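You operate a simulated robot arm through the tools that you are given. There is no shell and no other tool.

You are at the controls of a simulated robot arm. One attempt, no reset.

## Task
Put things in order on the top of the packing bench. At the end: the red bung stands on top of the white block; the red plug gauge stands where the teal scrub pad stood; the teal scrub pad from the top of the packing bench is on the yellow small carton; one of the sleeved cones from the top of the packing bench is on the green sponge tray; whatever was shut is shut again. Leave all else as you found it, and nothing knocked over. Set down upright: sleeved cone.

The check looks at the end state, three seconds after you hand in, the way a careful person would. Anything else that was tipped, shoved, dropped, spilled or broken makes it a failure.

## Robot
A 7-joint arm with a two-finger parallel gripper, fixed in place. Base frame: the origin is at the foot of the arm, x ahead of it, y to its left, z up; the work surface is at about z = 0. Lengths are in mm, angles in rad, forces in N, time in s.
With the tool pointing down near the work surface it reaches from about 240 to 620 mm from the base axis. Its first joint turns from -1.152 to 1.152 rad. Payload 2.6 kg.
Tool frame: the origin (TCP) lies between the finger pads and is the grasp point; the fingertips stand 30 mm ahead of it; z points along the fingers, y is the line along which they close. Largest opening 94 mm; finger width 28, thickness 10; the body of the gripper, 50 by 96 mm, starts 55 mm behind the TCP.
Orientation is that of the tool frame in the base frame, as a unit quaternion [x, y, z, w]. With the fingers straight down and closing along the base's y, the tool's x points along the base's -x, its y along +y and its z along -z.

## Interface
- The arm moves only by the tool drive_tool. Its arguments are lists of equal length, an entry for each row: "claw": the closure, from 0 (fully open) to 1 (shut); "delta_pos": the shift along the base's x, y, z in mm, a list of three; "dr": the turn, a rotation vector about the base's x, y, z in rad, a list of three. In form: {"claw": [claw, ...], "delta_pos": [[tx, ty, tz], ...], "dr": [[ax, ay, az], ...]}. A call has 1 to 20 rows; each row is the pose to reach, as a shift and turn from the pose commanded when the call began. Rows are played at 5 a second. More than 50 mm and 0.15 rad between two rows, or a gripper value outside its range, and nothing of the call is played. Where a pose cannot be reached the arm comes as near as it can. A force on the tool above 40 N (or 10 N above the force at the start of the call, whichever is more), or a blocked arm, ends the call early, and 0.2 s more pass. Each finger travels about 72 mm/s and halts on what it meets, pressing with about 41 N; the grip force reading is that of the motor and also rises with nothing between the fingers. The clock runs only during rows and for 0.2 s after the last one: add rows that repeat a pose to give the fingers time. It gives the time, the measured TCP pose, the force on the tool (base axes), the opening and the grip force at its end, in the units of the frame above (readings bear some noise), with the torque about the TCP (base axes, N m) and any sound that the robot's microphone picked up.
- Cameras (640 x 400 px; columns grow to the right, rows downward): "scene" is fixed at [38.5, 444, 563.6]; the picture's right is [-0.57, -0.82, 0.00], its down [-0.52, 0.36, -0.77] and it looks along [0.63, -0.44, -0.63] (base axes); focal length 274 px, centre (320, 200). "wrist" rides on the gripper at [76, 14, -102] in the tool frame; the picture's right is [-0.18, 0.98, 0.00], its down [-0.75, -0.14, -0.64] and it looks along [-0.63, -0.12, 0.77] (tool axes); focal length 243 px, centre (320, 200). There is no depth. A picture from a camera that has moved, and an enlarged one, comes with that camera's place and axes in the base frame and with its lens. The place of the scene camera against the robot may be out by one fixed shift of up to 18 mm in any direction.
- get_image(camera): a new picture of that camera. No time passes.
- inspect(camera, box): a new picture of the part [left, top, right, bottom] of that camera's present view, enlarged. No time passes.
- close_job(): hands the job in; it is judged then, once.

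Places have to be worked out from the pictures, the camera data and where the tool is seen. Open the gripper and draw the arm clear of the work before you hand the job in, unless the task says otherwise.

The tools are called by a JSON object that holds its "api" and its "payload". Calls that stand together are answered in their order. drive_tool: Moves the arm, as the interface text tells. Its arguments: {"type":"object","properties":{"claw":{"type":"array"},"delta_pos":{"type":"array"},"dr":{"type":"array"}},"required":["claw","delta_pos","dr"]} The other tools are called the same way: get_image (camera) takes a picture; inspect (camera, box) takes an enlarged picture of a part of a camera's view; close_job () hands the job in.

At the start:

```text
time: 0.0
ee_pos: [326.5, 170.1, 372.8]
tcp_rot: [0.0, 1.0, 0.0, 0.0]
force: [-0.1, 0.3, 0.3]
ft_torque: [0.03, -0.02, -0.01]
opening: 94.0
finger_force: 0.0
```

scene: 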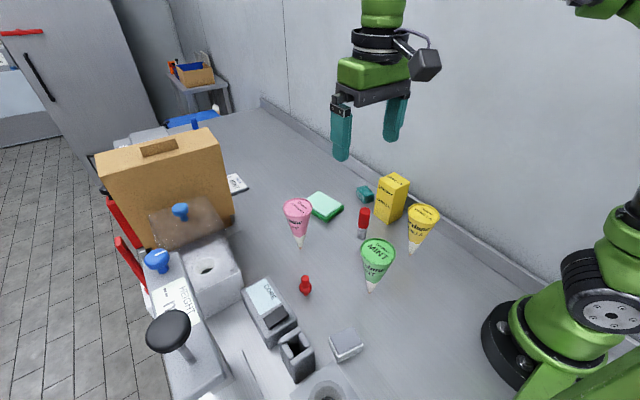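
wrist: 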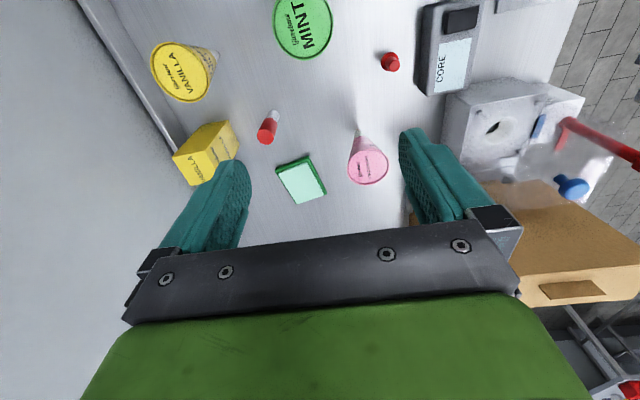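

I'll begin by looking closely at the scene to identify the objects.

{"api": "inspect", "payload": {"camera": "scene", "box": [260, 150, 460, 300]}}

{"api": "inspect", "payload": {"camera": "scene", "box": [220, 250, 420, 400]}}

{"api": "inspect", "payload": {"camera": "wrist", "box": [130, 0, 450, 220]}}

{"api": "inspect", "payload": {"camera": "scene", "box": [90, 100, 290, 400]}}

```text
2.67 times, centred on (360, 225) of scene
camera zoom: at [38.5, 444.0, 563.6], right [-0.57, -0.82, 0.0], down [-0.52, 0.36, -0.77], along [0.63, -0.44, -0.63], focal length 731 px, centre (213, 133)
```

zoom: 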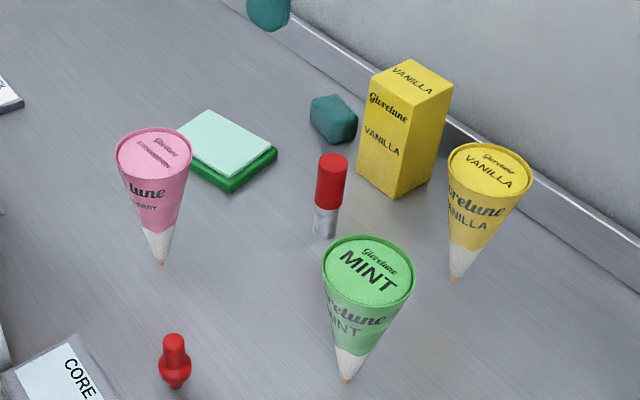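

```text
2.67 times, centred on (320, 325) of scene
camera zoom: at [38.5, 444.0, 563.6], right [-0.57, -0.82, 0.0], down [-0.52, 0.36, -0.77], along [0.63, -0.44, -0.63], focal length 731 px, centre (320, -133)
```

zoom: 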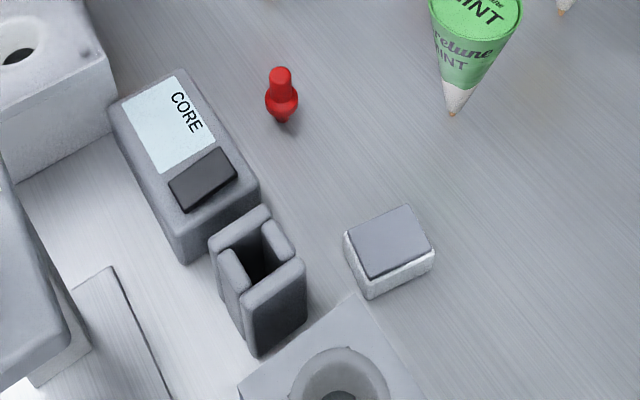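

```text
1.82 times, centred on (290, 110) of wrist
camera zoom: at [250.8, 182.9, 475.0], right [0.18, 0.98, 0.0], down [0.75, -0.14, 0.64], along [0.63, -0.12, -0.77], focal length 441 px, centre (374, 364)
```

zoom: 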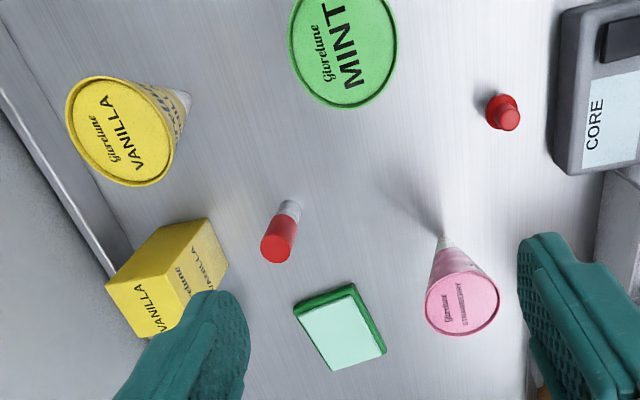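

```text
1.33 times, centred on (190, 250) of scene
camera zoom: at [38.5, 444.0, 563.6], right [-0.57, -0.82, 0.0], down [-0.52, 0.36, -0.77], along [0.63, -0.44, -0.63], focal length 365 px, centre (493, 133)
```

zoom: 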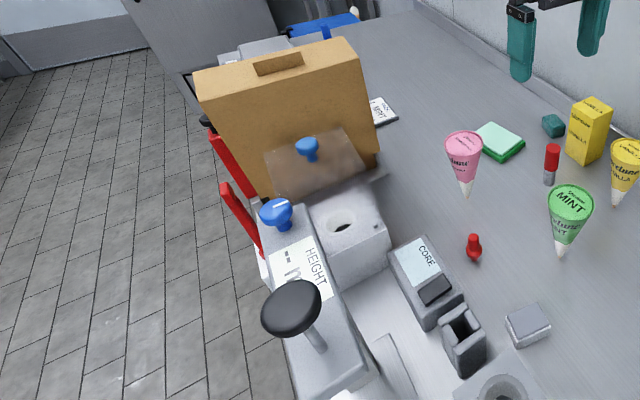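

The bung, plug gauge (red over steel), pad, carton, tray and cones are roughly located. I'll move the arm at height so the wrist camera sees the teal pad and carton.

{"api": "drive_tool", "payload": {"claw": [0, 0, 0, 0, 0, 0, 0], "delta_pos": [[-8, -38, 0], [-16, -76, 0], [-24, -114, 0], [-32, -152, 0], [-40, -190, 0], [-46, -230, -30], [-46, -230, -43]], "dr": [[0, 0, 0], [0, 0, 0], [0, 0, 0], [0, 0, 0], [0, 0, 0], [0, 0, 0], [0, 0, 0]]}}

{"api": "get_image", "payload": {"camera": "wrist"}}

{"api": "get_image", "payload": {"camera": "scene"}}

```text
refused: row 6 steps farther than a row can; nothing moved
```

```text
taken
camera wrist: at [250.8, 182.9, 475.0], right [0.18, 0.98, 0.0], down [0.75, -0.14, 0.64], along [0.63, -0.12, -0.77], focal length 243 px, centre (320, 200)
```

wrist: 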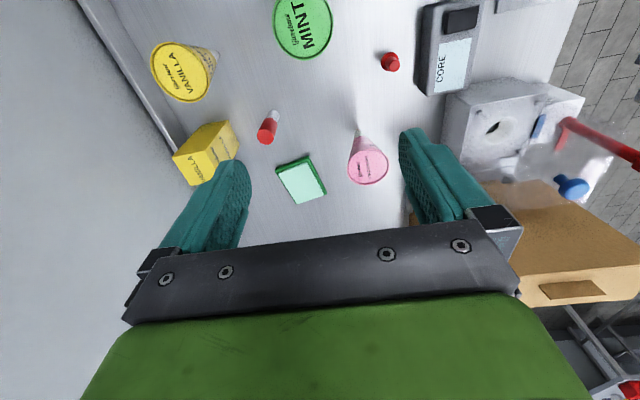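

```text
taken
```

scene: 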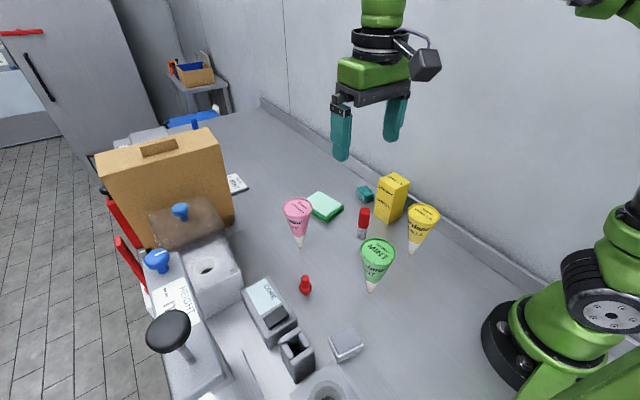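

The last step was too long, so nothing moved. I'll spread the same move over more rows.

{"api": "drive_tool", "payload": {"claw": [0, 0, 0, 0, 0, 0, 0], "delta_pos": [[-7, -36, -6], [-14, -72, -12], [-21, -108, -18], [-28, -144, -24], [-35, -180, -30], [-42, -216, -36], [-46, -230, -43]], "dr": [[0, 0, 0], [0, 0, 0], [0, 0, 0], [0, 0, 0], [0, 0, 0], [0, 0, 0], [0, 0, 0]]}}

{"api": "get_image", "payload": {"camera": "wrist"}}

{"api": "get_image", "payload": {"camera": "scene"}}

```text
time: 1.6
ee_pos: [279.0, -61.6, 329.2]
tcp_rot: [0.0, 1.0, 0.0, 0.0]
force: [0.1, -0.1, -0.1]
ft_torque: [0.02, 0.01, -0.01]
opening: 93.8
finger_force: 0.0
```

```text
taken
camera wrist: at [204.3, -47.1, 432.7], right [0.18, 0.98, 0.0], down [0.75, -0.14, 0.64], along [0.63, -0.12, -0.77], focal length 243 px, centre (320, 200)
```

wrist: 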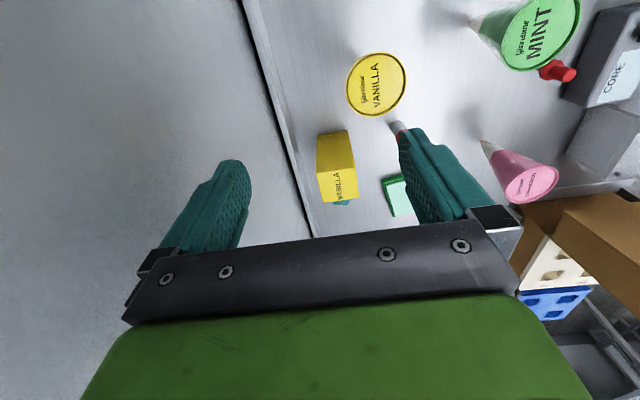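

```text
taken
```

scene: 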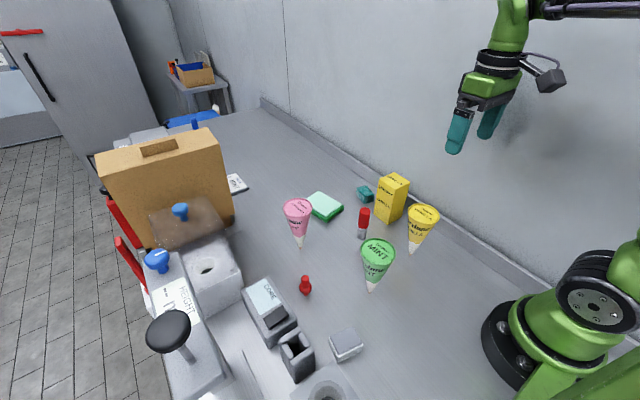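

The carton hides the pad from here. I'll move forward to see it from more overhead.

{"api": "drive_tool", "payload": {"claw": [0, 0, 0, 0, 0], "delta_pos": [[30, 10, 0], [60, 20, 0], [90, 30, 0], [120, 40, 0], [150, 45, 0]], "dr": [[0, 0, 0], [0, 0, 0], [0, 0, 0], [0, 0, 0], [0, 0, 0]]}}

{"api": "get_image", "payload": {"camera": "wrist"}}

{"api": "inspect", "payload": {"camera": "wrist", "box": [220, 20, 460, 240]}}

```text
time: 2.8
ee_pos: [429.2, -15.3, 328.5]
tcp_rot: [0.0, 1.0, 0.0, 0.0]
force: [0.7, -0.5, -0.1]
ft_torque: [-0.01, -0.01, 0.02]
opening: 94.0
finger_force: 0.1
```

```text
taken
camera wrist: at [354.9, -1.5, 431.9], right [0.18, 0.98, 0.0], down [0.75, -0.14, 0.64], along [0.63, -0.12, -0.77], focal length 243 px, centre (320, 200)
```

wrist: 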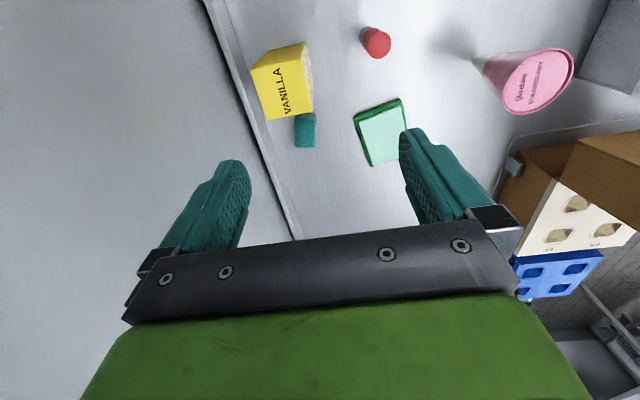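

```text
1.82 times, centred on (340, 130) of wrist
camera zoom: at [354.9, -1.5, 431.9], right [0.18, 0.98, 0.0], down [0.75, -0.14, 0.64], along [0.63, -0.12, -0.77], focal length 441 px, centre (284, 327)
```

zoom: 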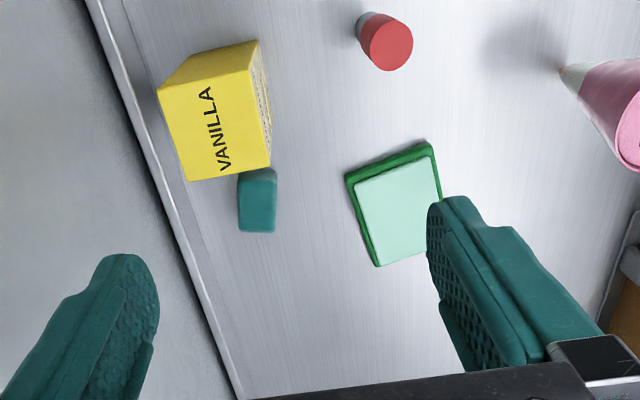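

I need sharper detail of the pad and carton, so I'll zoom in on both.

{"api": "inspect", "payload": {"camera": "wrist", "box": [240, 30, 340, 160]}}

{"api": "inspect", "payload": {"camera": "wrist", "box": [340, 10, 440, 180]}}

{"api": "inspect", "payload": {"camera": "scene", "box": [330, 160, 430, 250]}}

```text
3.08 times, centred on (290, 95) of wrist
camera zoom: at [354.9, -1.5, 431.9], right [0.18, 0.98, 0.0], down [0.75, -0.14, 0.64], along [0.63, -0.12, -0.77], focal length 746 px, centre (412, 523)
```

zoom: 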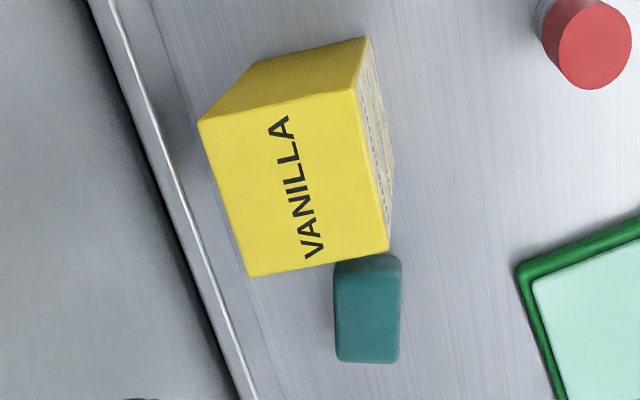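

```text
2.35 times, centred on (390, 95) of wrist
camera zoom: at [354.9, -1.5, 431.9], right [0.18, 0.98, 0.0], down [0.75, -0.14, 0.64], along [0.63, -0.12, -0.77], focal length 571 px, centre (155, 447)
```

zoom: 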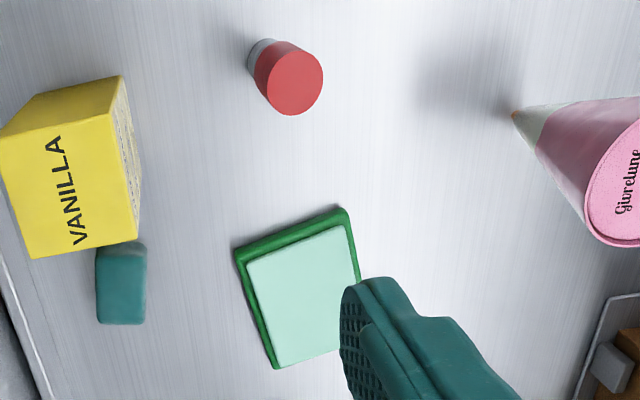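

```text
4.44 times, centred on (380, 205) of scene
camera zoom: at [38.5, 444.0, 563.6], right [-0.57, -0.82, 0.0], down [-0.52, 0.36, -0.77], along [0.63, -0.44, -0.63], focal length 1218 px, centre (53, 178)
```

zoom: 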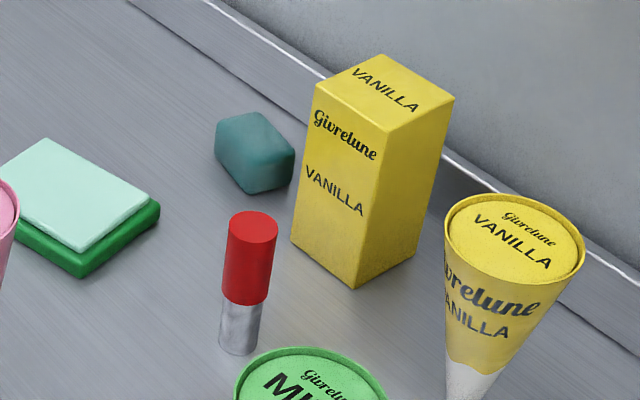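

The wrist views put the carton at x 401–460, y −89…−31, about 131 tall. The pad is centred near (530, −60), about 56×36×28 with yaw about −0.22, and the plug is at (410, 62), 88 tall. To keep the camera off the carton, I'll yaw the tool about −1.79 and grip the pad along its long side. First I'll hover above it.

{"api": "drive_tool", "payload": {"claw": [0, 0, 0, 0, 0, 0, 0, 0, 0, 0, 0, 0, 0, 0], "delta_pos": [[0, 0, 0], [10, -4, -8], [20, -8, -16], [30, -12, -24], [40, -16, -32], [50, -20, -40], [60, -24, -48], [70, -28, -56], [80, -32, -64], [90, -36, -72], [99.5, -45, -80], [99.5, -45, -80], [99.5, -45, -80], [99.5, -45, -80]], "dr": [[0, 0, -0.14], [0, 0, -0.28], [0, 0, -0.42], [0, 0, -0.56], [0, 0, -0.7], [0, 0, -0.84], [0, 0, -0.98], [0, 0, -1.12], [0, 0, -1.26], [0, 0, -1.4], [0, 0, -1.54], [0, 0, -1.68], [0, 0, -1.79], [0, 0, -1.79]]}}

{"api": "get_image", "payload": {"camera": "wrist"}}

{"api": "get_image", "payload": {"camera": "scene"}}

```text
time: 5.8
ee_pos: [529.1, -61.4, 248.6]
tcp_rot: [0.781, 0.624, 0.0, 0.0]
force: [-0.9, -0.7, -0.5]
ft_torque: [0.01, -0.04, -0.01]
opening: 94.0
finger_force: 0.1
```

```text
taken
camera wrist: at [561.4, 10.0, 351.8], right [0.92, -0.4, 0.0], down [-0.3, -0.7, 0.64], along [-0.25, -0.59, -0.77], focal length 243 px, centre (320, 200)
```

wrist: 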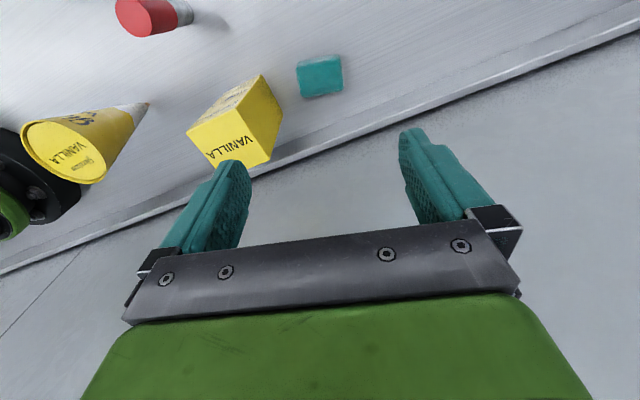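

```text
taken
```

scene: 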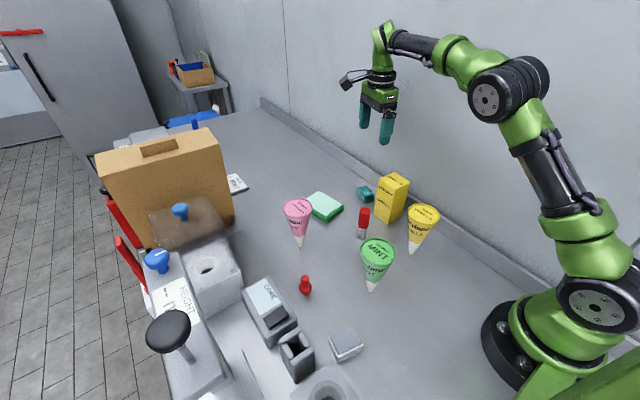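

I'm hovering over the pad. I'll zoom in on it from this new angle to refine its position.

{"api": "inspect", "payload": {"camera": "wrist", "box": [180, 30, 360, 180]}}

```text
2.67 times, centred on (270, 105) of wrist
camera zoom: at [561.4, 10.0, 351.8], right [0.92, -0.4, 0.0], down [-0.3, -0.7, 0.64], along [-0.25, -0.59, -0.77], focal length 647 px, centre (453, 453)
```

zoom: 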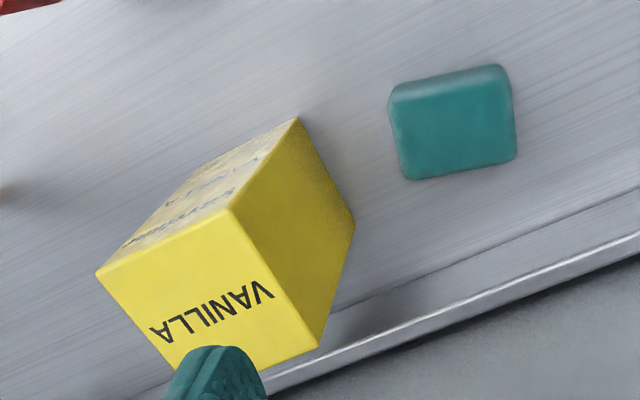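

Pad centre refined to about (531.5, −60.5), yaw −0.22, which matches the tool yaw. I'll descend to TCP z≈35 and close.

{"api": "drive_tool", "payload": {"claw": [0, 0, 0, 0, 0, 0, 0], "delta_pos": [[1.5, -0.6, -45], [1.5, -0.6, -90], [1.5, -0.6, -130], [1.5, -0.6, -165], [1.5, -0.6, -190], [1.5, -0.6, -205], [1.5, -0.6, -214]], "dr": [[0, 0, 0], [0, 0, 0], [0, 0, 0], [0, 0, 0], [0, 0, 0], [0, 0, 0], [0, 0, 0]]}}

{"api": "get_image", "payload": {"camera": "wrist"}}

{"api": "inspect", "payload": {"camera": "scene", "box": [300, 80, 460, 240]}}

```text
time: 7.4
ee_pos: [530.7, -61.9, 33.6]
tcp_rot: [0.78, 0.626, 0.001, 0.0]
force: [-0.1, 0.9, -0.6]
ft_torque: [0.01, -0.01, -0.02]
opening: 94.0
finger_force: 0.1
```

```text
taken
camera wrist: at [562.6, 9.3, 137.2], right [0.92, -0.39, 0.0], down [-0.3, -0.7, 0.64], along [-0.25, -0.59, -0.77], focal length 243 px, centre (320, 200)
```

wrist: 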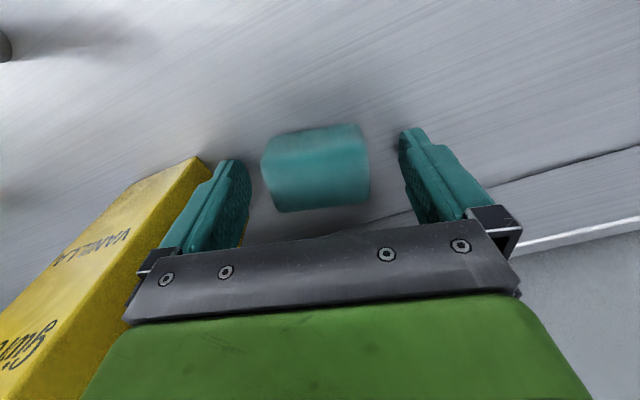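

```text
2.50 times, centred on (380, 160) of scene
camera zoom: at [38.5, 444.0, 563.6], right [-0.57, -0.82, 0.0], down [-0.52, 0.36, -0.77], along [0.63, -0.44, -0.63], focal length 685 px, centre (170, 300)
```

zoom: 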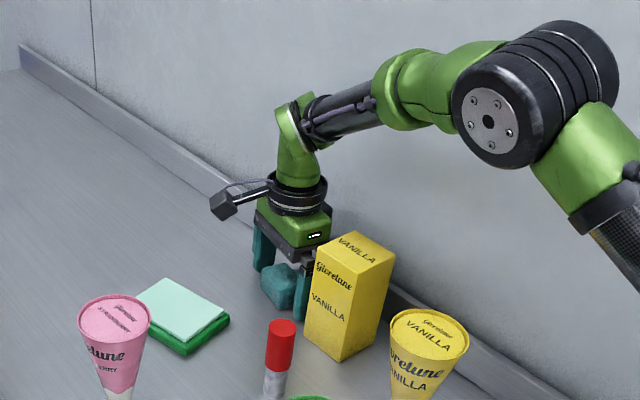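

The pad sits centred between the fingers. Closing gently.

{"api": "drive_tool", "payload": {"claw": [0.3, 0.45, 0.55, 0.55], "delta_pos": [[0, 0, 0], [0, 0, 0], [0, 0, 0], [0, 0, 0]], "dr": [[0, 0, 0], [0, 0, 0], [0, 0, 0], [0, 0, 0]]}}

{"api": "get_image", "payload": {"camera": "wrist"}}

```text
time: 8.4
ee_pos: [530.9, -61.8, 34.6]
tcp_rot: [0.781, 0.625, 0.0, 0.0]
force: [0.3, -0.1, -0.3]
ft_torque: [-0.02, 0.0, -0.04]
opening: 59.2
finger_force: 40.8
```

```text
taken
camera wrist: at [562.6, 9.3, 137.6], right [0.92, -0.39, 0.0], down [-0.3, -0.7, 0.64], along [-0.25, -0.59, -0.77], focal length 243 px, centre (320, 200)
```

wrist: 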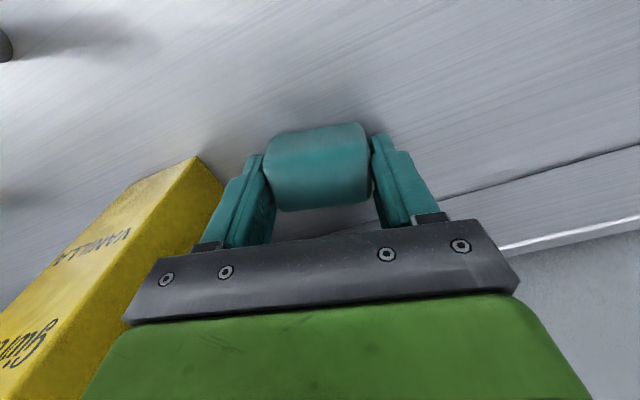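

Gripped at 59 mm. I'll lift clear, turn it square to the carton and hover over the carton's centre.

{"api": "drive_tool", "payload": {"claw": [0.55, 0.55, 0.55, 0.55, 0.55, 0.55, 0.55, 0.55, 0.55], "delta_pos": [[0, 0, 30], [0, 0, 75], [0, 0, 120], [0, 0, 165], [0, 0, 185], [-35, 0, 185], [-70, 0.5, 185], [-101.5, 0.5, 185], [-101.5, 0.5, 160]], "dr": [[0, 0, 0], [0, 0, 0], [0, 0, 0], [0, 0, 0], [0, 0, 0], [0, 0, 0.1], [0, 0, 0.2], [0, 0, 0.22], [0, 0, 0.22]]}}

{"api": "get_image", "payload": {"camera": "wrist"}}

{"api": "inspect", "payload": {"camera": "scene", "box": [320, 80, 480, 240]}}

```text
time: 10.4
ee_pos: [428.8, -61.8, 195.6]
tcp_rot: [0.706, 0.708, 0.0, 0.0]
force: [1.2, -0.9, 0.7]
ft_torque: [-0.01, 0.03, 0.02]
opening: 42.5
finger_force: 0.1
```

```text
taken
camera wrist: at [444.1, 14.4, 298.3], right [0.98, -0.18, 0.0], down [-0.14, -0.75, 0.64], along [-0.12, -0.63, -0.77], focal length 243 px, centre (320, 200)
```

wrist: 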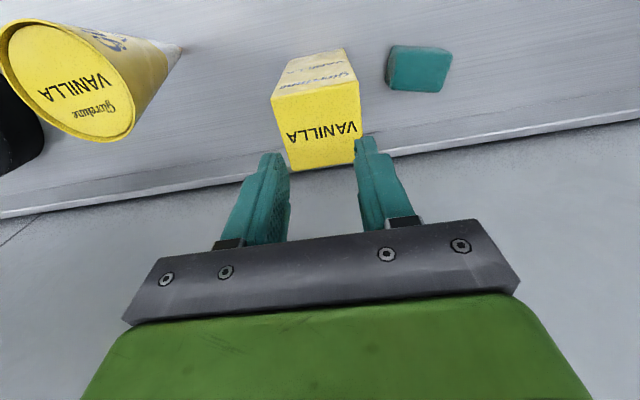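

```text
2.50 times, centred on (400, 160) of scene
camera zoom: at [38.5, 444.0, 563.6], right [-0.57, -0.82, 0.0], down [-0.52, 0.36, -0.77], along [0.63, -0.44, -0.63], focal length 685 px, centre (120, 300)
```

zoom: 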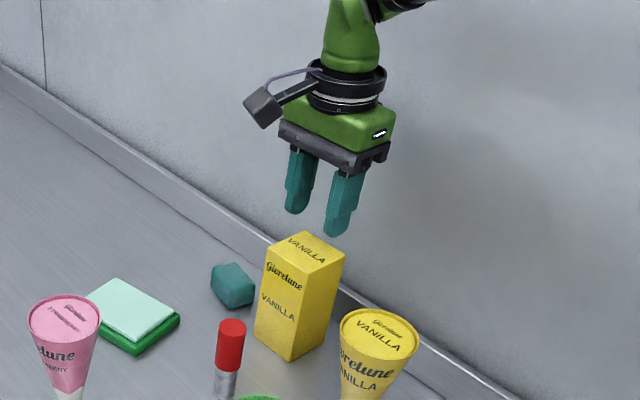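

The pad slipped out of the grip and was left on the bench. I'll check its current pose.

{"api": "inspect", "payload": {"camera": "wrist", "box": [360, 20, 480, 120]}}

{"api": "inspect", "payload": {"camera": "scene", "box": [340, 170, 400, 220]}}

```text
4.00 times, centred on (420, 70) of wrist
camera zoom: at [444.1, 14.4, 298.3], right [0.98, -0.18, 0.0], down [-0.14, -0.75, 0.64], along [-0.12, -0.63, -0.77], focal length 970 px, centre (-80, 720)
```

zoom: 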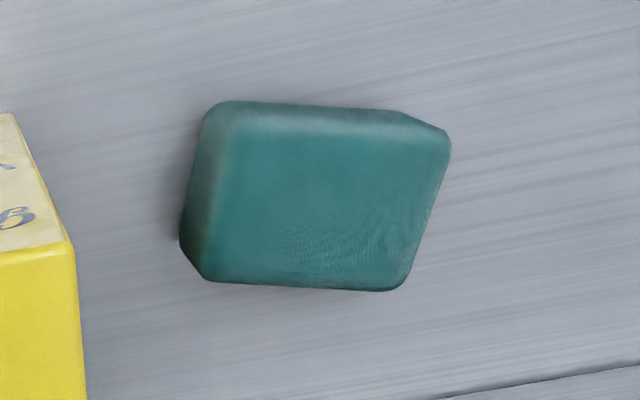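

```text
8.00 times, centred on (370, 195) of scene
camera zoom: at [38.5, 444.0, 563.6], right [-0.57, -0.82, 0.0], down [-0.52, 0.36, -0.77], along [0.63, -0.44, -0.63], focal length 2192 px, centre (-80, 240)
```

zoom: 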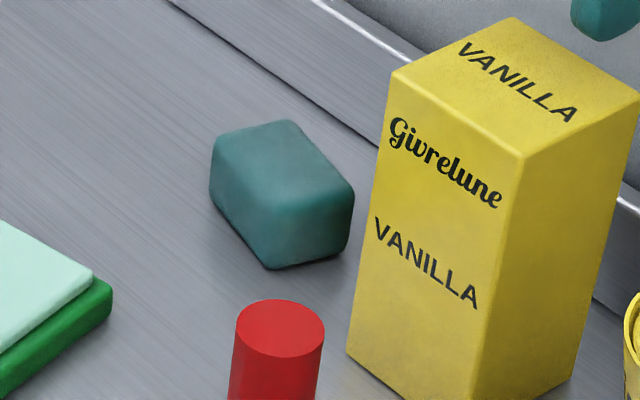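

The pad is still flat at about (533, −61), essentially unmoved, so the grip slipped at the start of the lift. I'll return, grip lower with full closure, and lift very slowly while checking the opening.

{"api": "drive_tool", "payload": {"claw": [0.2, 0.1, 0, 0, 0, 0, 0, 0, 0, 0], "delta_pos": [[0, 0, 15], [35, 0, 20], [70, -0.5, 20], [102, -0.5, 20], [102, -0.5, -25], [102, -0.5, -70], [102, -0.5, -110], [102, -0.5, -140], [102, -0.5, -155], [102, -0.5, -162.3]], "dr": [[0, 0, 0], [0, 0, -0.1], [0, 0, -0.2], [0, 0, -0.22], [0, 0, -0.22], [0, 0, -0.22], [0, 0, -0.22], [0, 0, -0.22], [0, 0, -0.22], [0, 0, -0.22]]}}

{"api": "get_image", "payload": {"camera": "wrist"}}

```text
time: 12.6
ee_pos: [530.5, -61.3, 33.1]
tcp_rot: [0.78, 0.625, 0.0, 0.001]
force: [0.7, 0.4, -0.2]
ft_torque: [0.02, -0.01, 0.04]
opening: 94.1
finger_force: 0.1
```

```text
taken
camera wrist: at [563.2, 8.9, 135.7], right [0.92, -0.39, 0.0], down [-0.3, -0.7, 0.64], along [-0.25, -0.59, -0.77], focal length 243 px, centre (320, 200)
```

wrist: 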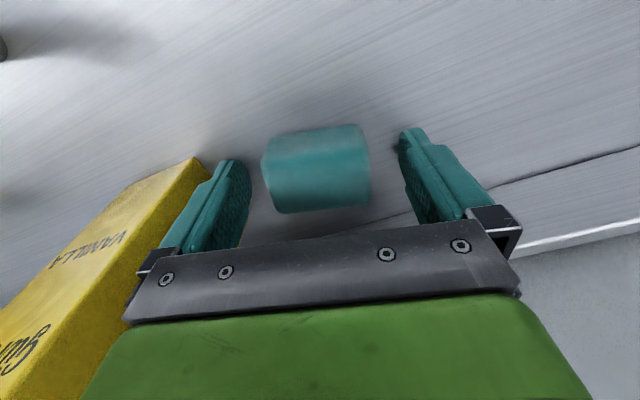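

The pad is centred again. I'll close fully with a settle, then do a tiny slow lift.

{"api": "drive_tool", "payload": {"claw": [0.3, 0.6, 1, 1, 1, 1, 1, 1, 1, 1, 1], "delta_pos": [[0, 0, 0], [0, 0, 0], [0, 0, 0], [0, 0, 0], [0, 0, 0], [0, 0, 1], [0, 0, 2], [0, 0, 4], [0, 0, 6], [0, 0, 9], [0, 0, 12]], "dr": [[0, 0, 0], [0, 0, 0], [0, 0, 0], [0, 0, 0], [0, 0, 0], [0, 0, 0], [0, 0, 0], [0, 0, 0], [0, 0, 0], [0, 0, 0], [0, 0, 0]]}}

{"api": "get_image", "payload": {"camera": "wrist"}}

{"api": "inspect", "payload": {"camera": "scene", "box": [320, 140, 420, 220]}}

```text
time: 15.0
ee_pos: [531.3, -60.9, 44.9]
tcp_rot: [0.78, 0.626, -0.001, 0.0]
force: [-0.6, -0.5, -0.1]
ft_torque: [-0.02, 0.02, 0.0]
opening: 59.2
finger_force: 41.4
```

```text
taken
camera wrist: at [563.0, 9.7, 148.1], right [0.92, -0.39, 0.0], down [-0.3, -0.7, 0.64], along [-0.25, -0.59, -0.77], focal length 243 px, centre (320, 200)
```

wrist: 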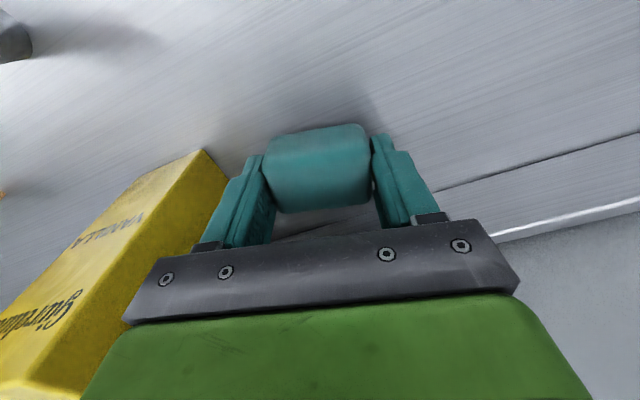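

```text
5.00 times, centred on (370, 180) of scene
camera zoom: at [38.5, 444.0, 563.6], right [-0.57, -0.82, 0.0], down [-0.52, 0.36, -0.77], along [0.63, -0.44, -0.63], focal length 1370 px, centre (70, 300)
```

zoom: 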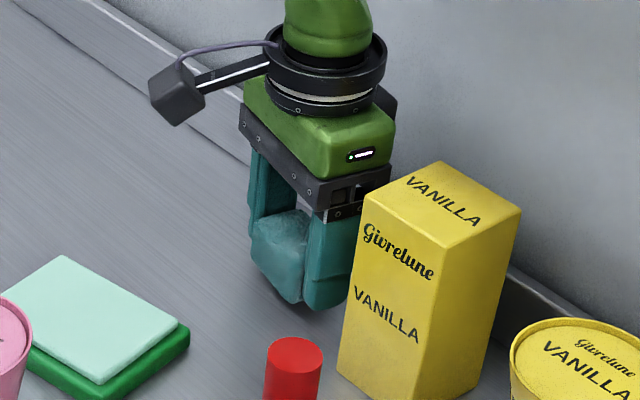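

This time the pad is lifted. I'll keep raising slowly and carry it over the carton.

{"api": "drive_tool", "payload": {"claw": [1, 1, 1, 1, 1, 1, 1, 1, 1, 1, 1, 1], "delta_pos": [[0, 0, 5], [0, 0, 13], [0, 0, 23], [0, 0, 35], [0, 0, 48], [0, 0, 62], [0, 0, 76], [0, 0, 90], [0, 0, 104], [0, 0, 118], [0, 0, 132], [0, 0, 140]], "dr": [[0, 0, 0], [0, 0, 0], [0, 0, 0], [0, 0, 0], [0, 0, 0], [0, 0, 0], [0, 0, 0], [0, 0, 0], [0, 0, 0], [0, 0, 0], [0, 0, 0], [0, 0, 0]]}}

{"api": "get_image", "payload": {"camera": "wrist"}}

```text
time: 17.6
ee_pos: [531.4, -61.3, 184.6]
tcp_rot: [0.78, 0.626, 0.0, 0.0]
force: [-0.5, 0.3, -0.8]
ft_torque: [0.01, 0.05, 0.0]
opening: 59.2
finger_force: 41.2
```

```text
taken
camera wrist: at [563.1, 9.8, 288.1], right [0.92, -0.39, 0.0], down [-0.3, -0.7, 0.64], along [-0.25, -0.59, -0.77], focal length 243 px, centre (320, 200)
```

wrist: 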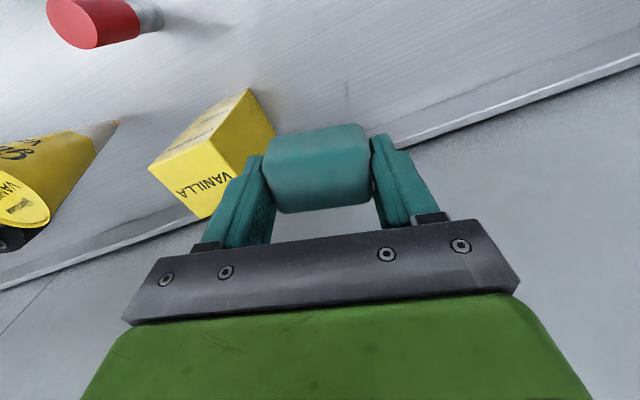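

Held firmly. Now the slow traverse over the carton with the squaring turn.

{"api": "drive_tool", "payload": {"claw": [1, 1, 1, 1, 1, 1, 1, 1, 1], "delta_pos": [[-5, 0, 2], [-15, 0, 4], [-30, 0, 4], [-46, 0, 4], [-62, 0.5, 4], [-78, 0.5, 4], [-92, 0.5, 4], [-102, 0.5, 4], [-102, 0.5, 4]], "dr": [[0, 0, 0.03], [0, 0, 0.06], [0, 0, 0.09], [0, 0, 0.12], [0, 0, 0.15], [0, 0, 0.18], [0, 0, 0.2], [0, 0, 0.22], [0, 0, 0.22]]}}

{"api": "get_image", "payload": {"camera": "wrist"}}

{"api": "inspect", "payload": {"camera": "scene", "box": [340, 100, 460, 240]}}

```text
time: 19.6
ee_pos: [429.1, -60.1, 189.2]
tcp_rot: [0.707, 0.708, -0.001, 0.0]
force: [0.0, -0.1, -1.0]
ft_torque: [-0.04, 0.01, -0.01]
opening: 59.3
finger_force: 40.6
```

```text
taken
camera wrist: at [444.6, 15.4, 291.1], right [0.98, -0.18, 0.0], down [-0.14, -0.75, 0.64], along [-0.12, -0.63, -0.77], focal length 243 px, centre (320, 200)
```

wrist: 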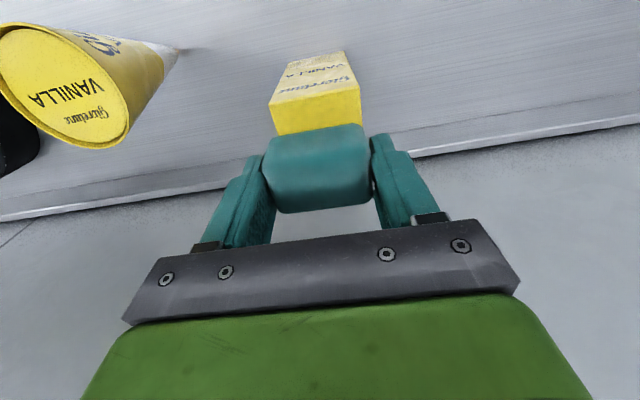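

```text
2.86 times, centred on (400, 170) of scene
camera zoom: at [38.5, 444.0, 563.6], right [-0.57, -0.82, 0.0], down [-0.52, 0.36, -0.77], along [0.63, -0.44, -0.63], focal length 783 px, centre (91, 286)
```

zoom: 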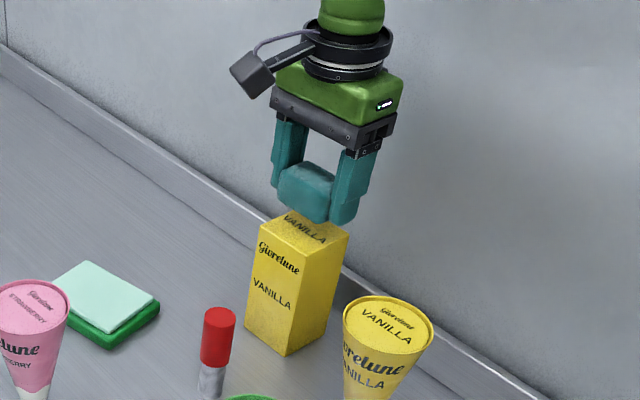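

The pad is centred over the carton, whose centre I recheck at (430.8, −59.5). Lowering carefully until contact.

{"api": "drive_tool", "payload": {"claw": [1, 1, 1, 1, 1], "delta_pos": [[0, 0, -8], [0, 0, -15], [0, 0, -20], [0, 0, -23], [0, 0, -23]], "dr": [[0, 0, 0], [0, 0, 0], [0, 0, 0], [0, 0, 0], [0, 0, 0]]}}

{"api": "inspect", "payload": {"camera": "scene", "box": [360, 140, 430, 230]}}

```text
time: 20.8
ee_pos: [429.2, -61.3, 164.7]
tcp_rot: [0.707, 0.707, 0.0, -0.001]
force: [0.4, 0.7, 0.0]
ft_torque: [-0.02, -0.01, -0.01]
opening: 59.1
finger_force: 41.0
```

```text
4.44 times, centred on (395, 185) of scene
camera zoom: at [38.5, 444.0, 563.6], right [-0.57, -0.82, 0.0], down [-0.52, 0.36, -0.77], along [0.63, -0.44, -0.63], focal length 1218 px, centre (-13, 267)
```

zoom: 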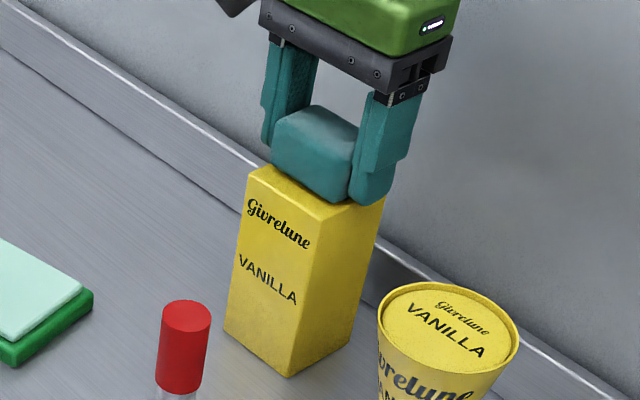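

Close to contact but with no force yet. I'll step down 1 mm at a time.

{"api": "drive_tool", "payload": {"claw": [1, 1, 1], "delta_pos": [[0, 0, -1], [0, 0, -1.5], [0, 0, -2]], "dr": [[0, 0, 0], [0, 0, 0], [0, 0, 0]]}}

{"api": "inspect", "payload": {"camera": "scene", "box": [375, 155, 425, 200]}}

```text
time: 21.6
ee_pos: [429.1, -60.9, 163.3]
tcp_rot: [0.708, 0.707, 0.0, 0.001]
force: [0.2, -0.9, -1.0]
ft_torque: [0.01, 0.0, -0.02]
opening: 59.2
finger_force: 41.0
```

```text
8.89 times, centred on (400, 178) of scene
camera zoom: at [38.5, 444.0, 563.6], right [-0.57, -0.82, 0.0], down [-0.52, 0.36, -0.77], along [0.63, -0.44, -0.63], focal length 2436 px, centre (-391, 400)
```

zoom: 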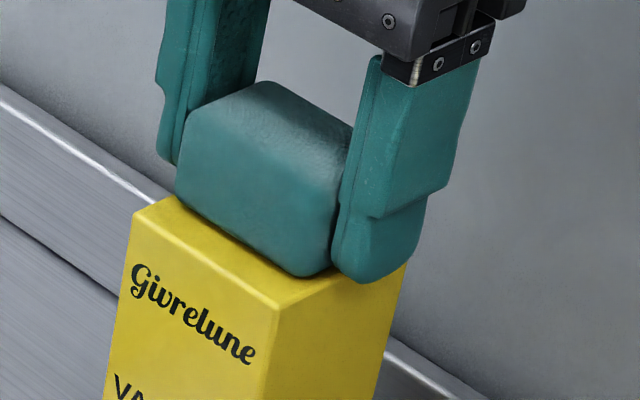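

No contact force yet, so I'll keep going down in small steps.

{"api": "drive_tool", "payload": {"claw": [1, 1, 1, 1], "delta_pos": [[0, 0, -0.7], [0, 0, -1.4], [0, 0, -2], [0, 0, -2]], "dr": [[0, 0, 0], [0, 0, 0], [0, 0, 0], [0, 0, 0]]}}

{"api": "inspect", "payload": {"camera": "scene", "box": [375, 155, 425, 200]}}

```text
time: 22.6
ee_pos: [430.5, -60.9, 161.7]
tcp_rot: [0.707, 0.707, 0.001, 0.0]
force: [-2.8, 1.1, 11.8]
ft_torque: [0.01, 0.18, -0.06]
opening: 59.4
finger_force: 41.6
```

```text
8.89 times, centred on (400, 178) of scene
camera zoom: at [38.4, 444.1, 563.6], right [-0.57, -0.82, 0.0], down [-0.52, 0.36, -0.77], along [0.63, -0.44, -0.63], focal length 2436 px, centre (-391, 400)
```

zoom: 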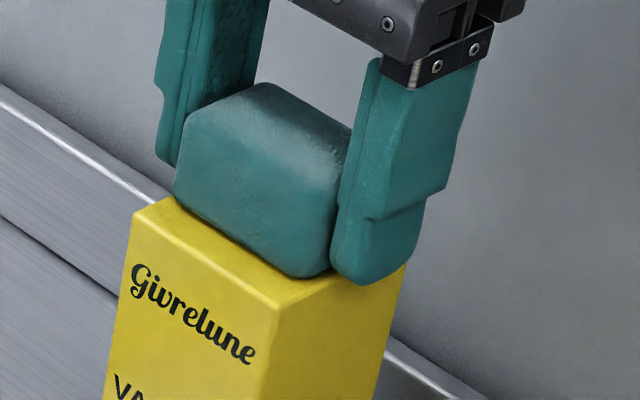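

Contact at about 12 N. I'll back off 1.2 mm, then release slowly and rise.

{"api": "drive_tool", "payload": {"claw": [1, 0.35, 0.3, 0.2, 0.2, 0.2, 0.2, 0.2], "delta_pos": [[0, 0, 1.2], [0, 0, 1.2], [0, 0, 1.2], [0, 0, 1.2], [0, 0, 10], [0, 0, 30], [0, 0, 60], [0, 0, 100]], "dr": [[0, 0, 0], [0, 0, 0], [0, 0, 0], [0, 0, 0], [0, 0, 0], [0, 0, 0], [0, 0, 0], [0, 0, 0]]}}

{"api": "get_image", "payload": {"camera": "wrist"}}

{"api": "inspect", "payload": {"camera": "scene", "box": [340, 140, 460, 240]}}

```text
time: 24.4
ee_pos: [427.6, -61.1, 263.2]
tcp_rot: [0.707, 0.707, 0.0, 0.0]
force: [-1.5, -0.5, 0.6]
ft_torque: [0.0, 0.03, -0.01]
opening: 75.1
finger_force: 0.1
```

```text
taken
camera wrist: at [444.1, 14.8, 365.7], right [0.98, -0.18, 0.0], down [-0.14, -0.75, 0.64], along [-0.12, -0.63, -0.77], focal length 243 px, centre (320, 200)
```

wrist: 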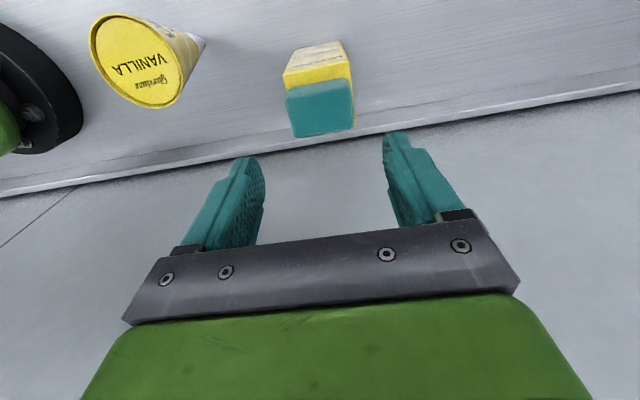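

```text
4.00 times, centred on (400, 190) of scene
camera zoom: at [38.5, 444.0, 563.6], right [-0.57, -0.82, 0.0], down [-0.52, 0.36, -0.77], along [0.63, -0.44, -0.63], focal length 1096 px, centre (0, 240)
```

zoom: 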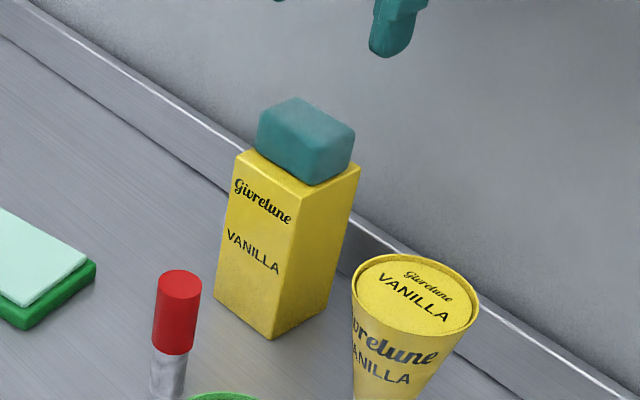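

The pad now sits squarely on the carton. Next is the plug gauge: I'll hover near (410, 62) with the same yaw and look.

{"api": "drive_tool", "payload": {"claw": [0, 0, 0, 0, 0], "delta_pos": [[-5, 30, 0], [-10, 60, 0], [-15, 90, -10], [-20.5, 122, -20], [-20.5, 122, -22]], "dr": [[0, 0, 0], [0, 0, 0], [0, 0, 0], [0, 0, 0], [0, 0, 0]]}}

{"api": "get_image", "payload": {"camera": "wrist"}}

{"api": "inspect", "payload": {"camera": "wrist", "box": [220, 30, 420, 180]}}

```text
time: 25.6
ee_pos: [407.8, 61.6, 239.5]
tcp_rot: [0.707, 0.707, 0.0, 0.0]
force: [-0.1, 0.7, 0.5]
ft_torque: [-0.05, -0.02, 0.02]
opening: 93.8
finger_force: 0.1
```

```text
taken
camera wrist: at [423.9, 136.6, 342.8], right [0.98, -0.18, 0.0], down [-0.14, -0.75, 0.64], along [-0.12, -0.63, -0.77], focal length 243 px, centre (320, 200)
```

wrist: 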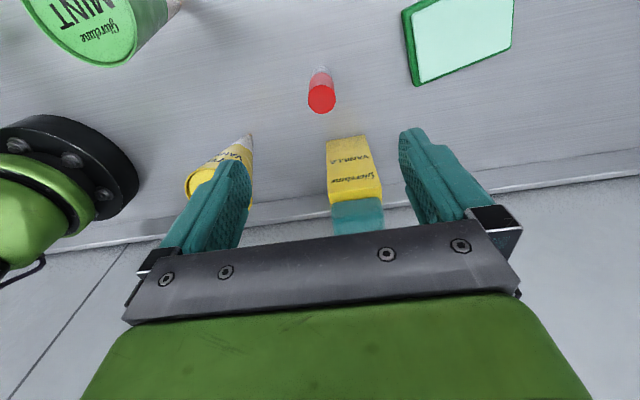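

```text
2.67 times, centred on (320, 105) of wrist
camera zoom: at [423.9, 136.6, 342.8], right [0.98, -0.18, 0.0], down [-0.14, -0.75, 0.64], along [-0.12, -0.63, -0.77], focal length 647 px, centre (320, 453)
```

zoom: 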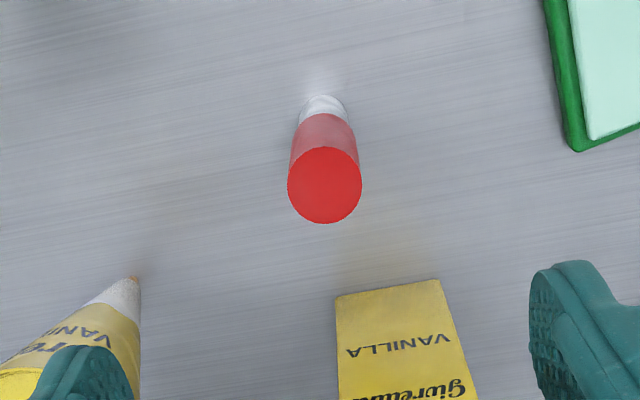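

Plug is at about (411.5, 59.8), upright, 88 tall. I'll descend so the fingers straddle the red part, then close.

{"api": "drive_tool", "payload": {"claw": [0, 0, 0, 0, 0, 0, 0.3, 0.6, 1, 1, 1], "delta_pos": [[1.5, -2, -40], [1.5, -2, -80], [1.5, -2, -120], [1.5, -2, -150], [1.5, -2, -170], [1.5, -2, -178.5], [1.5, -2, -178.5], [1.5, -2, -178.5], [1.5, -2, -178.5], [1.5, -2, -178.5], [1.5, -2, -178.5]], "dr": [[0, 0, 0], [0, 0, 0], [0, 0, 0], [0, 0, 0], [0, 0, 0], [0, 0, 0], [0, 0, 0], [0, 0, 0], [0, 0, 0], [0, 0, 0], [0, 0, 0]]}}

{"api": "get_image", "payload": {"camera": "wrist"}}

{"api": "inspect", "payload": {"camera": "scene", "box": [280, 140, 440, 260]}}

```text
time: 28.0
ee_pos: [408.9, 58.8, 60.5]
tcp_rot: [0.707, 0.707, 0.0, 0.0]
force: [-0.7, -0.3, -0.4]
ft_torque: [-0.03, 0.01, -0.02]
opening: 27.3
finger_force: 41.6
```

```text
taken
camera wrist: at [425.7, 134.1, 164.2], right [0.98, -0.18, 0.0], down [-0.14, -0.75, 0.64], along [-0.12, -0.63, -0.77], focal length 243 px, centre (320, 200)
```

wrist: 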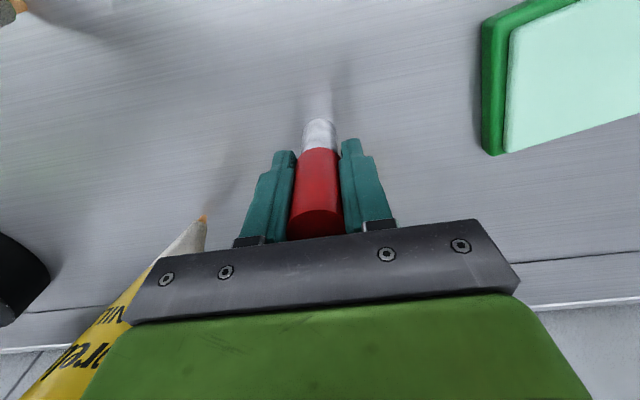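

```text
3.33 times, centred on (360, 200) of scene
camera zoom: at [38.5, 444.0, 563.6], right [-0.57, -0.82, 0.0], down [-0.52, 0.36, -0.77], along [0.63, -0.44, -0.63], focal length 913 px, centre (187, 200)
```

zoom: 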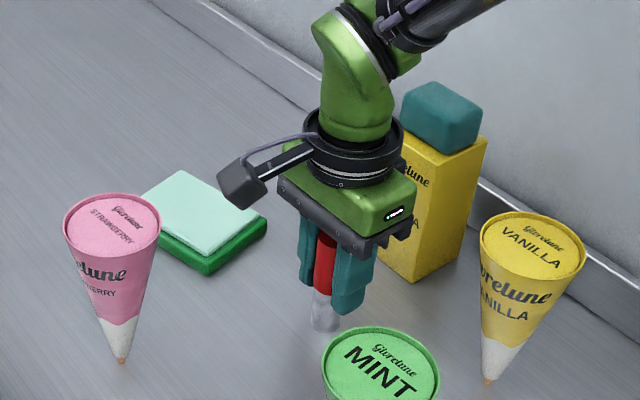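

Plug gripped at 27 mm. I'll lift slowly, move in x first, then in y to over the pad's old spot.

{"api": "drive_tool", "payload": {"claw": [1, 1, 1, 1, 1, 1, 1, 1, 1, 1, 1, 1, 1, 1, 1, 1, 1, 1, 1, 1], "delta_pos": [[0, 0, 3], [0, 0, 8], [0, 0, 18], [0, 0, 32], [0, 0, 48], [0, 0, 63], [8, 0, 68], [23, 0, 68], [43, 0, 68], [65, 0, 68], [87, 0, 68], [107, 0, 68], [120.5, -3, 68], [120.5, -20, 68], [120.5, -40, 68], [120.5, -62, 68], [120.5, -84, 68], [120.5, -104, 68], [120.5, -116, 68], [120.5, -120.5, 68]], "dr": [[0, 0, 0], [0, 0, 0], [0, 0, 0], [0, 0, 0], [0, 0, 0], [0, 0, 0], [0, 0, 0], [0, 0, 0], [0, 0, 0], [0, 0, 0], [0, 0, 0], [0, 0, 0], [0, 0, 0], [0, 0, 0], [0, 0, 0], [0, 0, 0], [0, 0, 0], [0, 0, 0], [0, 0, 0], [0, 0, 0]]}}

{"api": "get_image", "payload": {"camera": "wrist"}}

{"api": "get_image", "payload": {"camera": "scene"}}

```text
time: 32.2
ee_pos: [530.9, -61.4, 129.4]
tcp_rot: [0.707, 0.708, 0.0, -0.001]
force: [-0.2, 0.4, -0.6]
ft_torque: [-0.03, -0.02, 0.02]
opening: 27.3
finger_force: 40.6
```

```text
taken
camera wrist: at [545.9, 13.8, 232.1], right [0.98, -0.18, 0.0], down [-0.14, -0.75, 0.64], along [-0.12, -0.63, -0.77], focal length 243 px, centre (320, 200)
```

wrist: 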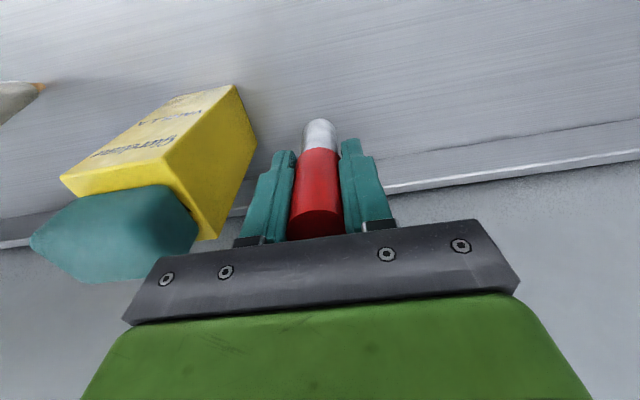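

```text
taken
```

scene: 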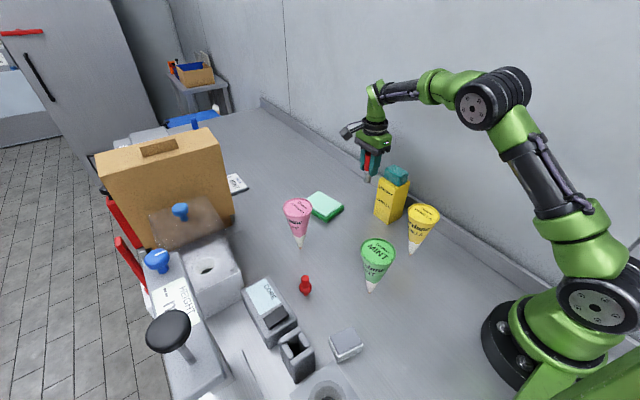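

Above the pad's old spot and held upright. I'll lower to just above the bench.

{"api": "drive_tool", "payload": {"claw": [1, 1, 1, 1, 1, 1, 1, 1], "delta_pos": [[0, 0, -15], [0, 0, -30], [0, 0, -45], [0, 0, -56], [0, 0, -63], [0, 0, -66], [0, 0, -67], [0, 0, -67.5]], "dr": [[0, 0, 0], [0, 0, 0], [0, 0, 0], [0, 0, 0], [0, 0, 0], [0, 0, 0], [0, 0, 0], [0, 0, 0]]}}

{"api": "get_image", "payload": {"camera": "wrist"}}

{"api": "inspect", "payload": {"camera": "scene", "box": [320, 130, 420, 230]}}

```text
time: 34.0
ee_pos: [531.7, -60.4, 60.3]
tcp_rot: [0.707, 0.707, 0.0, 0.0]
force: [-0.3, -0.6, -0.5]
ft_torque: [-0.03, 0.01, -0.01]
opening: 27.1
finger_force: 41.1
```

```text
taken
camera wrist: at [546.1, 14.3, 164.4], right [0.98, -0.18, 0.0], down [-0.14, -0.75, 0.64], along [-0.12, -0.63, -0.77], focal length 243 px, centre (320, 200)
```

wrist: 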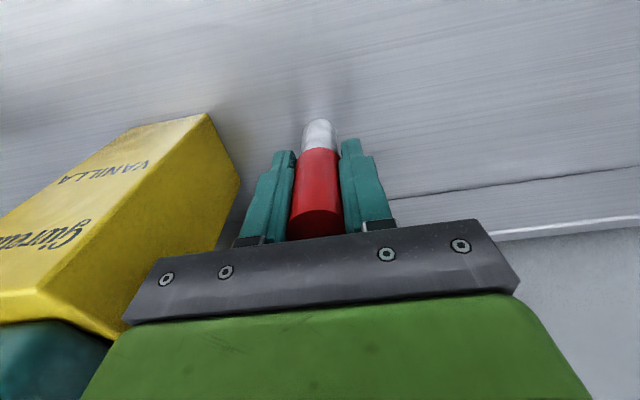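

```text
4.00 times, centred on (370, 180) of scene
camera zoom: at [38.5, 444.0, 563.6], right [-0.57, -0.82, 0.0], down [-0.52, 0.36, -0.77], along [0.63, -0.44, -0.63], focal length 1096 px, centre (120, 280)
```

zoom: 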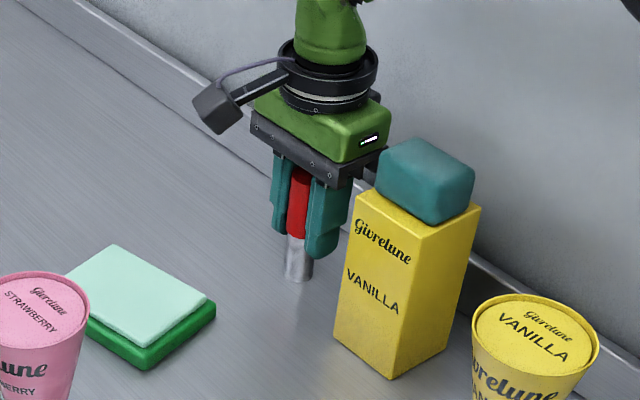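

No contact yet. Small steps down to contact.

{"api": "drive_tool", "payload": {"claw": [1, 1, 1], "delta_pos": [[0, 0, -0.5], [0, 0, -1], [0, 0, -1]], "dr": [[0, 0, 0], [0, 0, 0], [0, 0, 0]]}}

```text
time: 34.8
ee_pos: [531.2, -61.0, 60.3]
tcp_rot: [0.707, 0.707, 0.001, 0.001]
force: [-0.8, 0.5, 4.1]
ft_torque: [0.03, 0.09, 0.01]
opening: 27.1
finger_force: 41.5
```

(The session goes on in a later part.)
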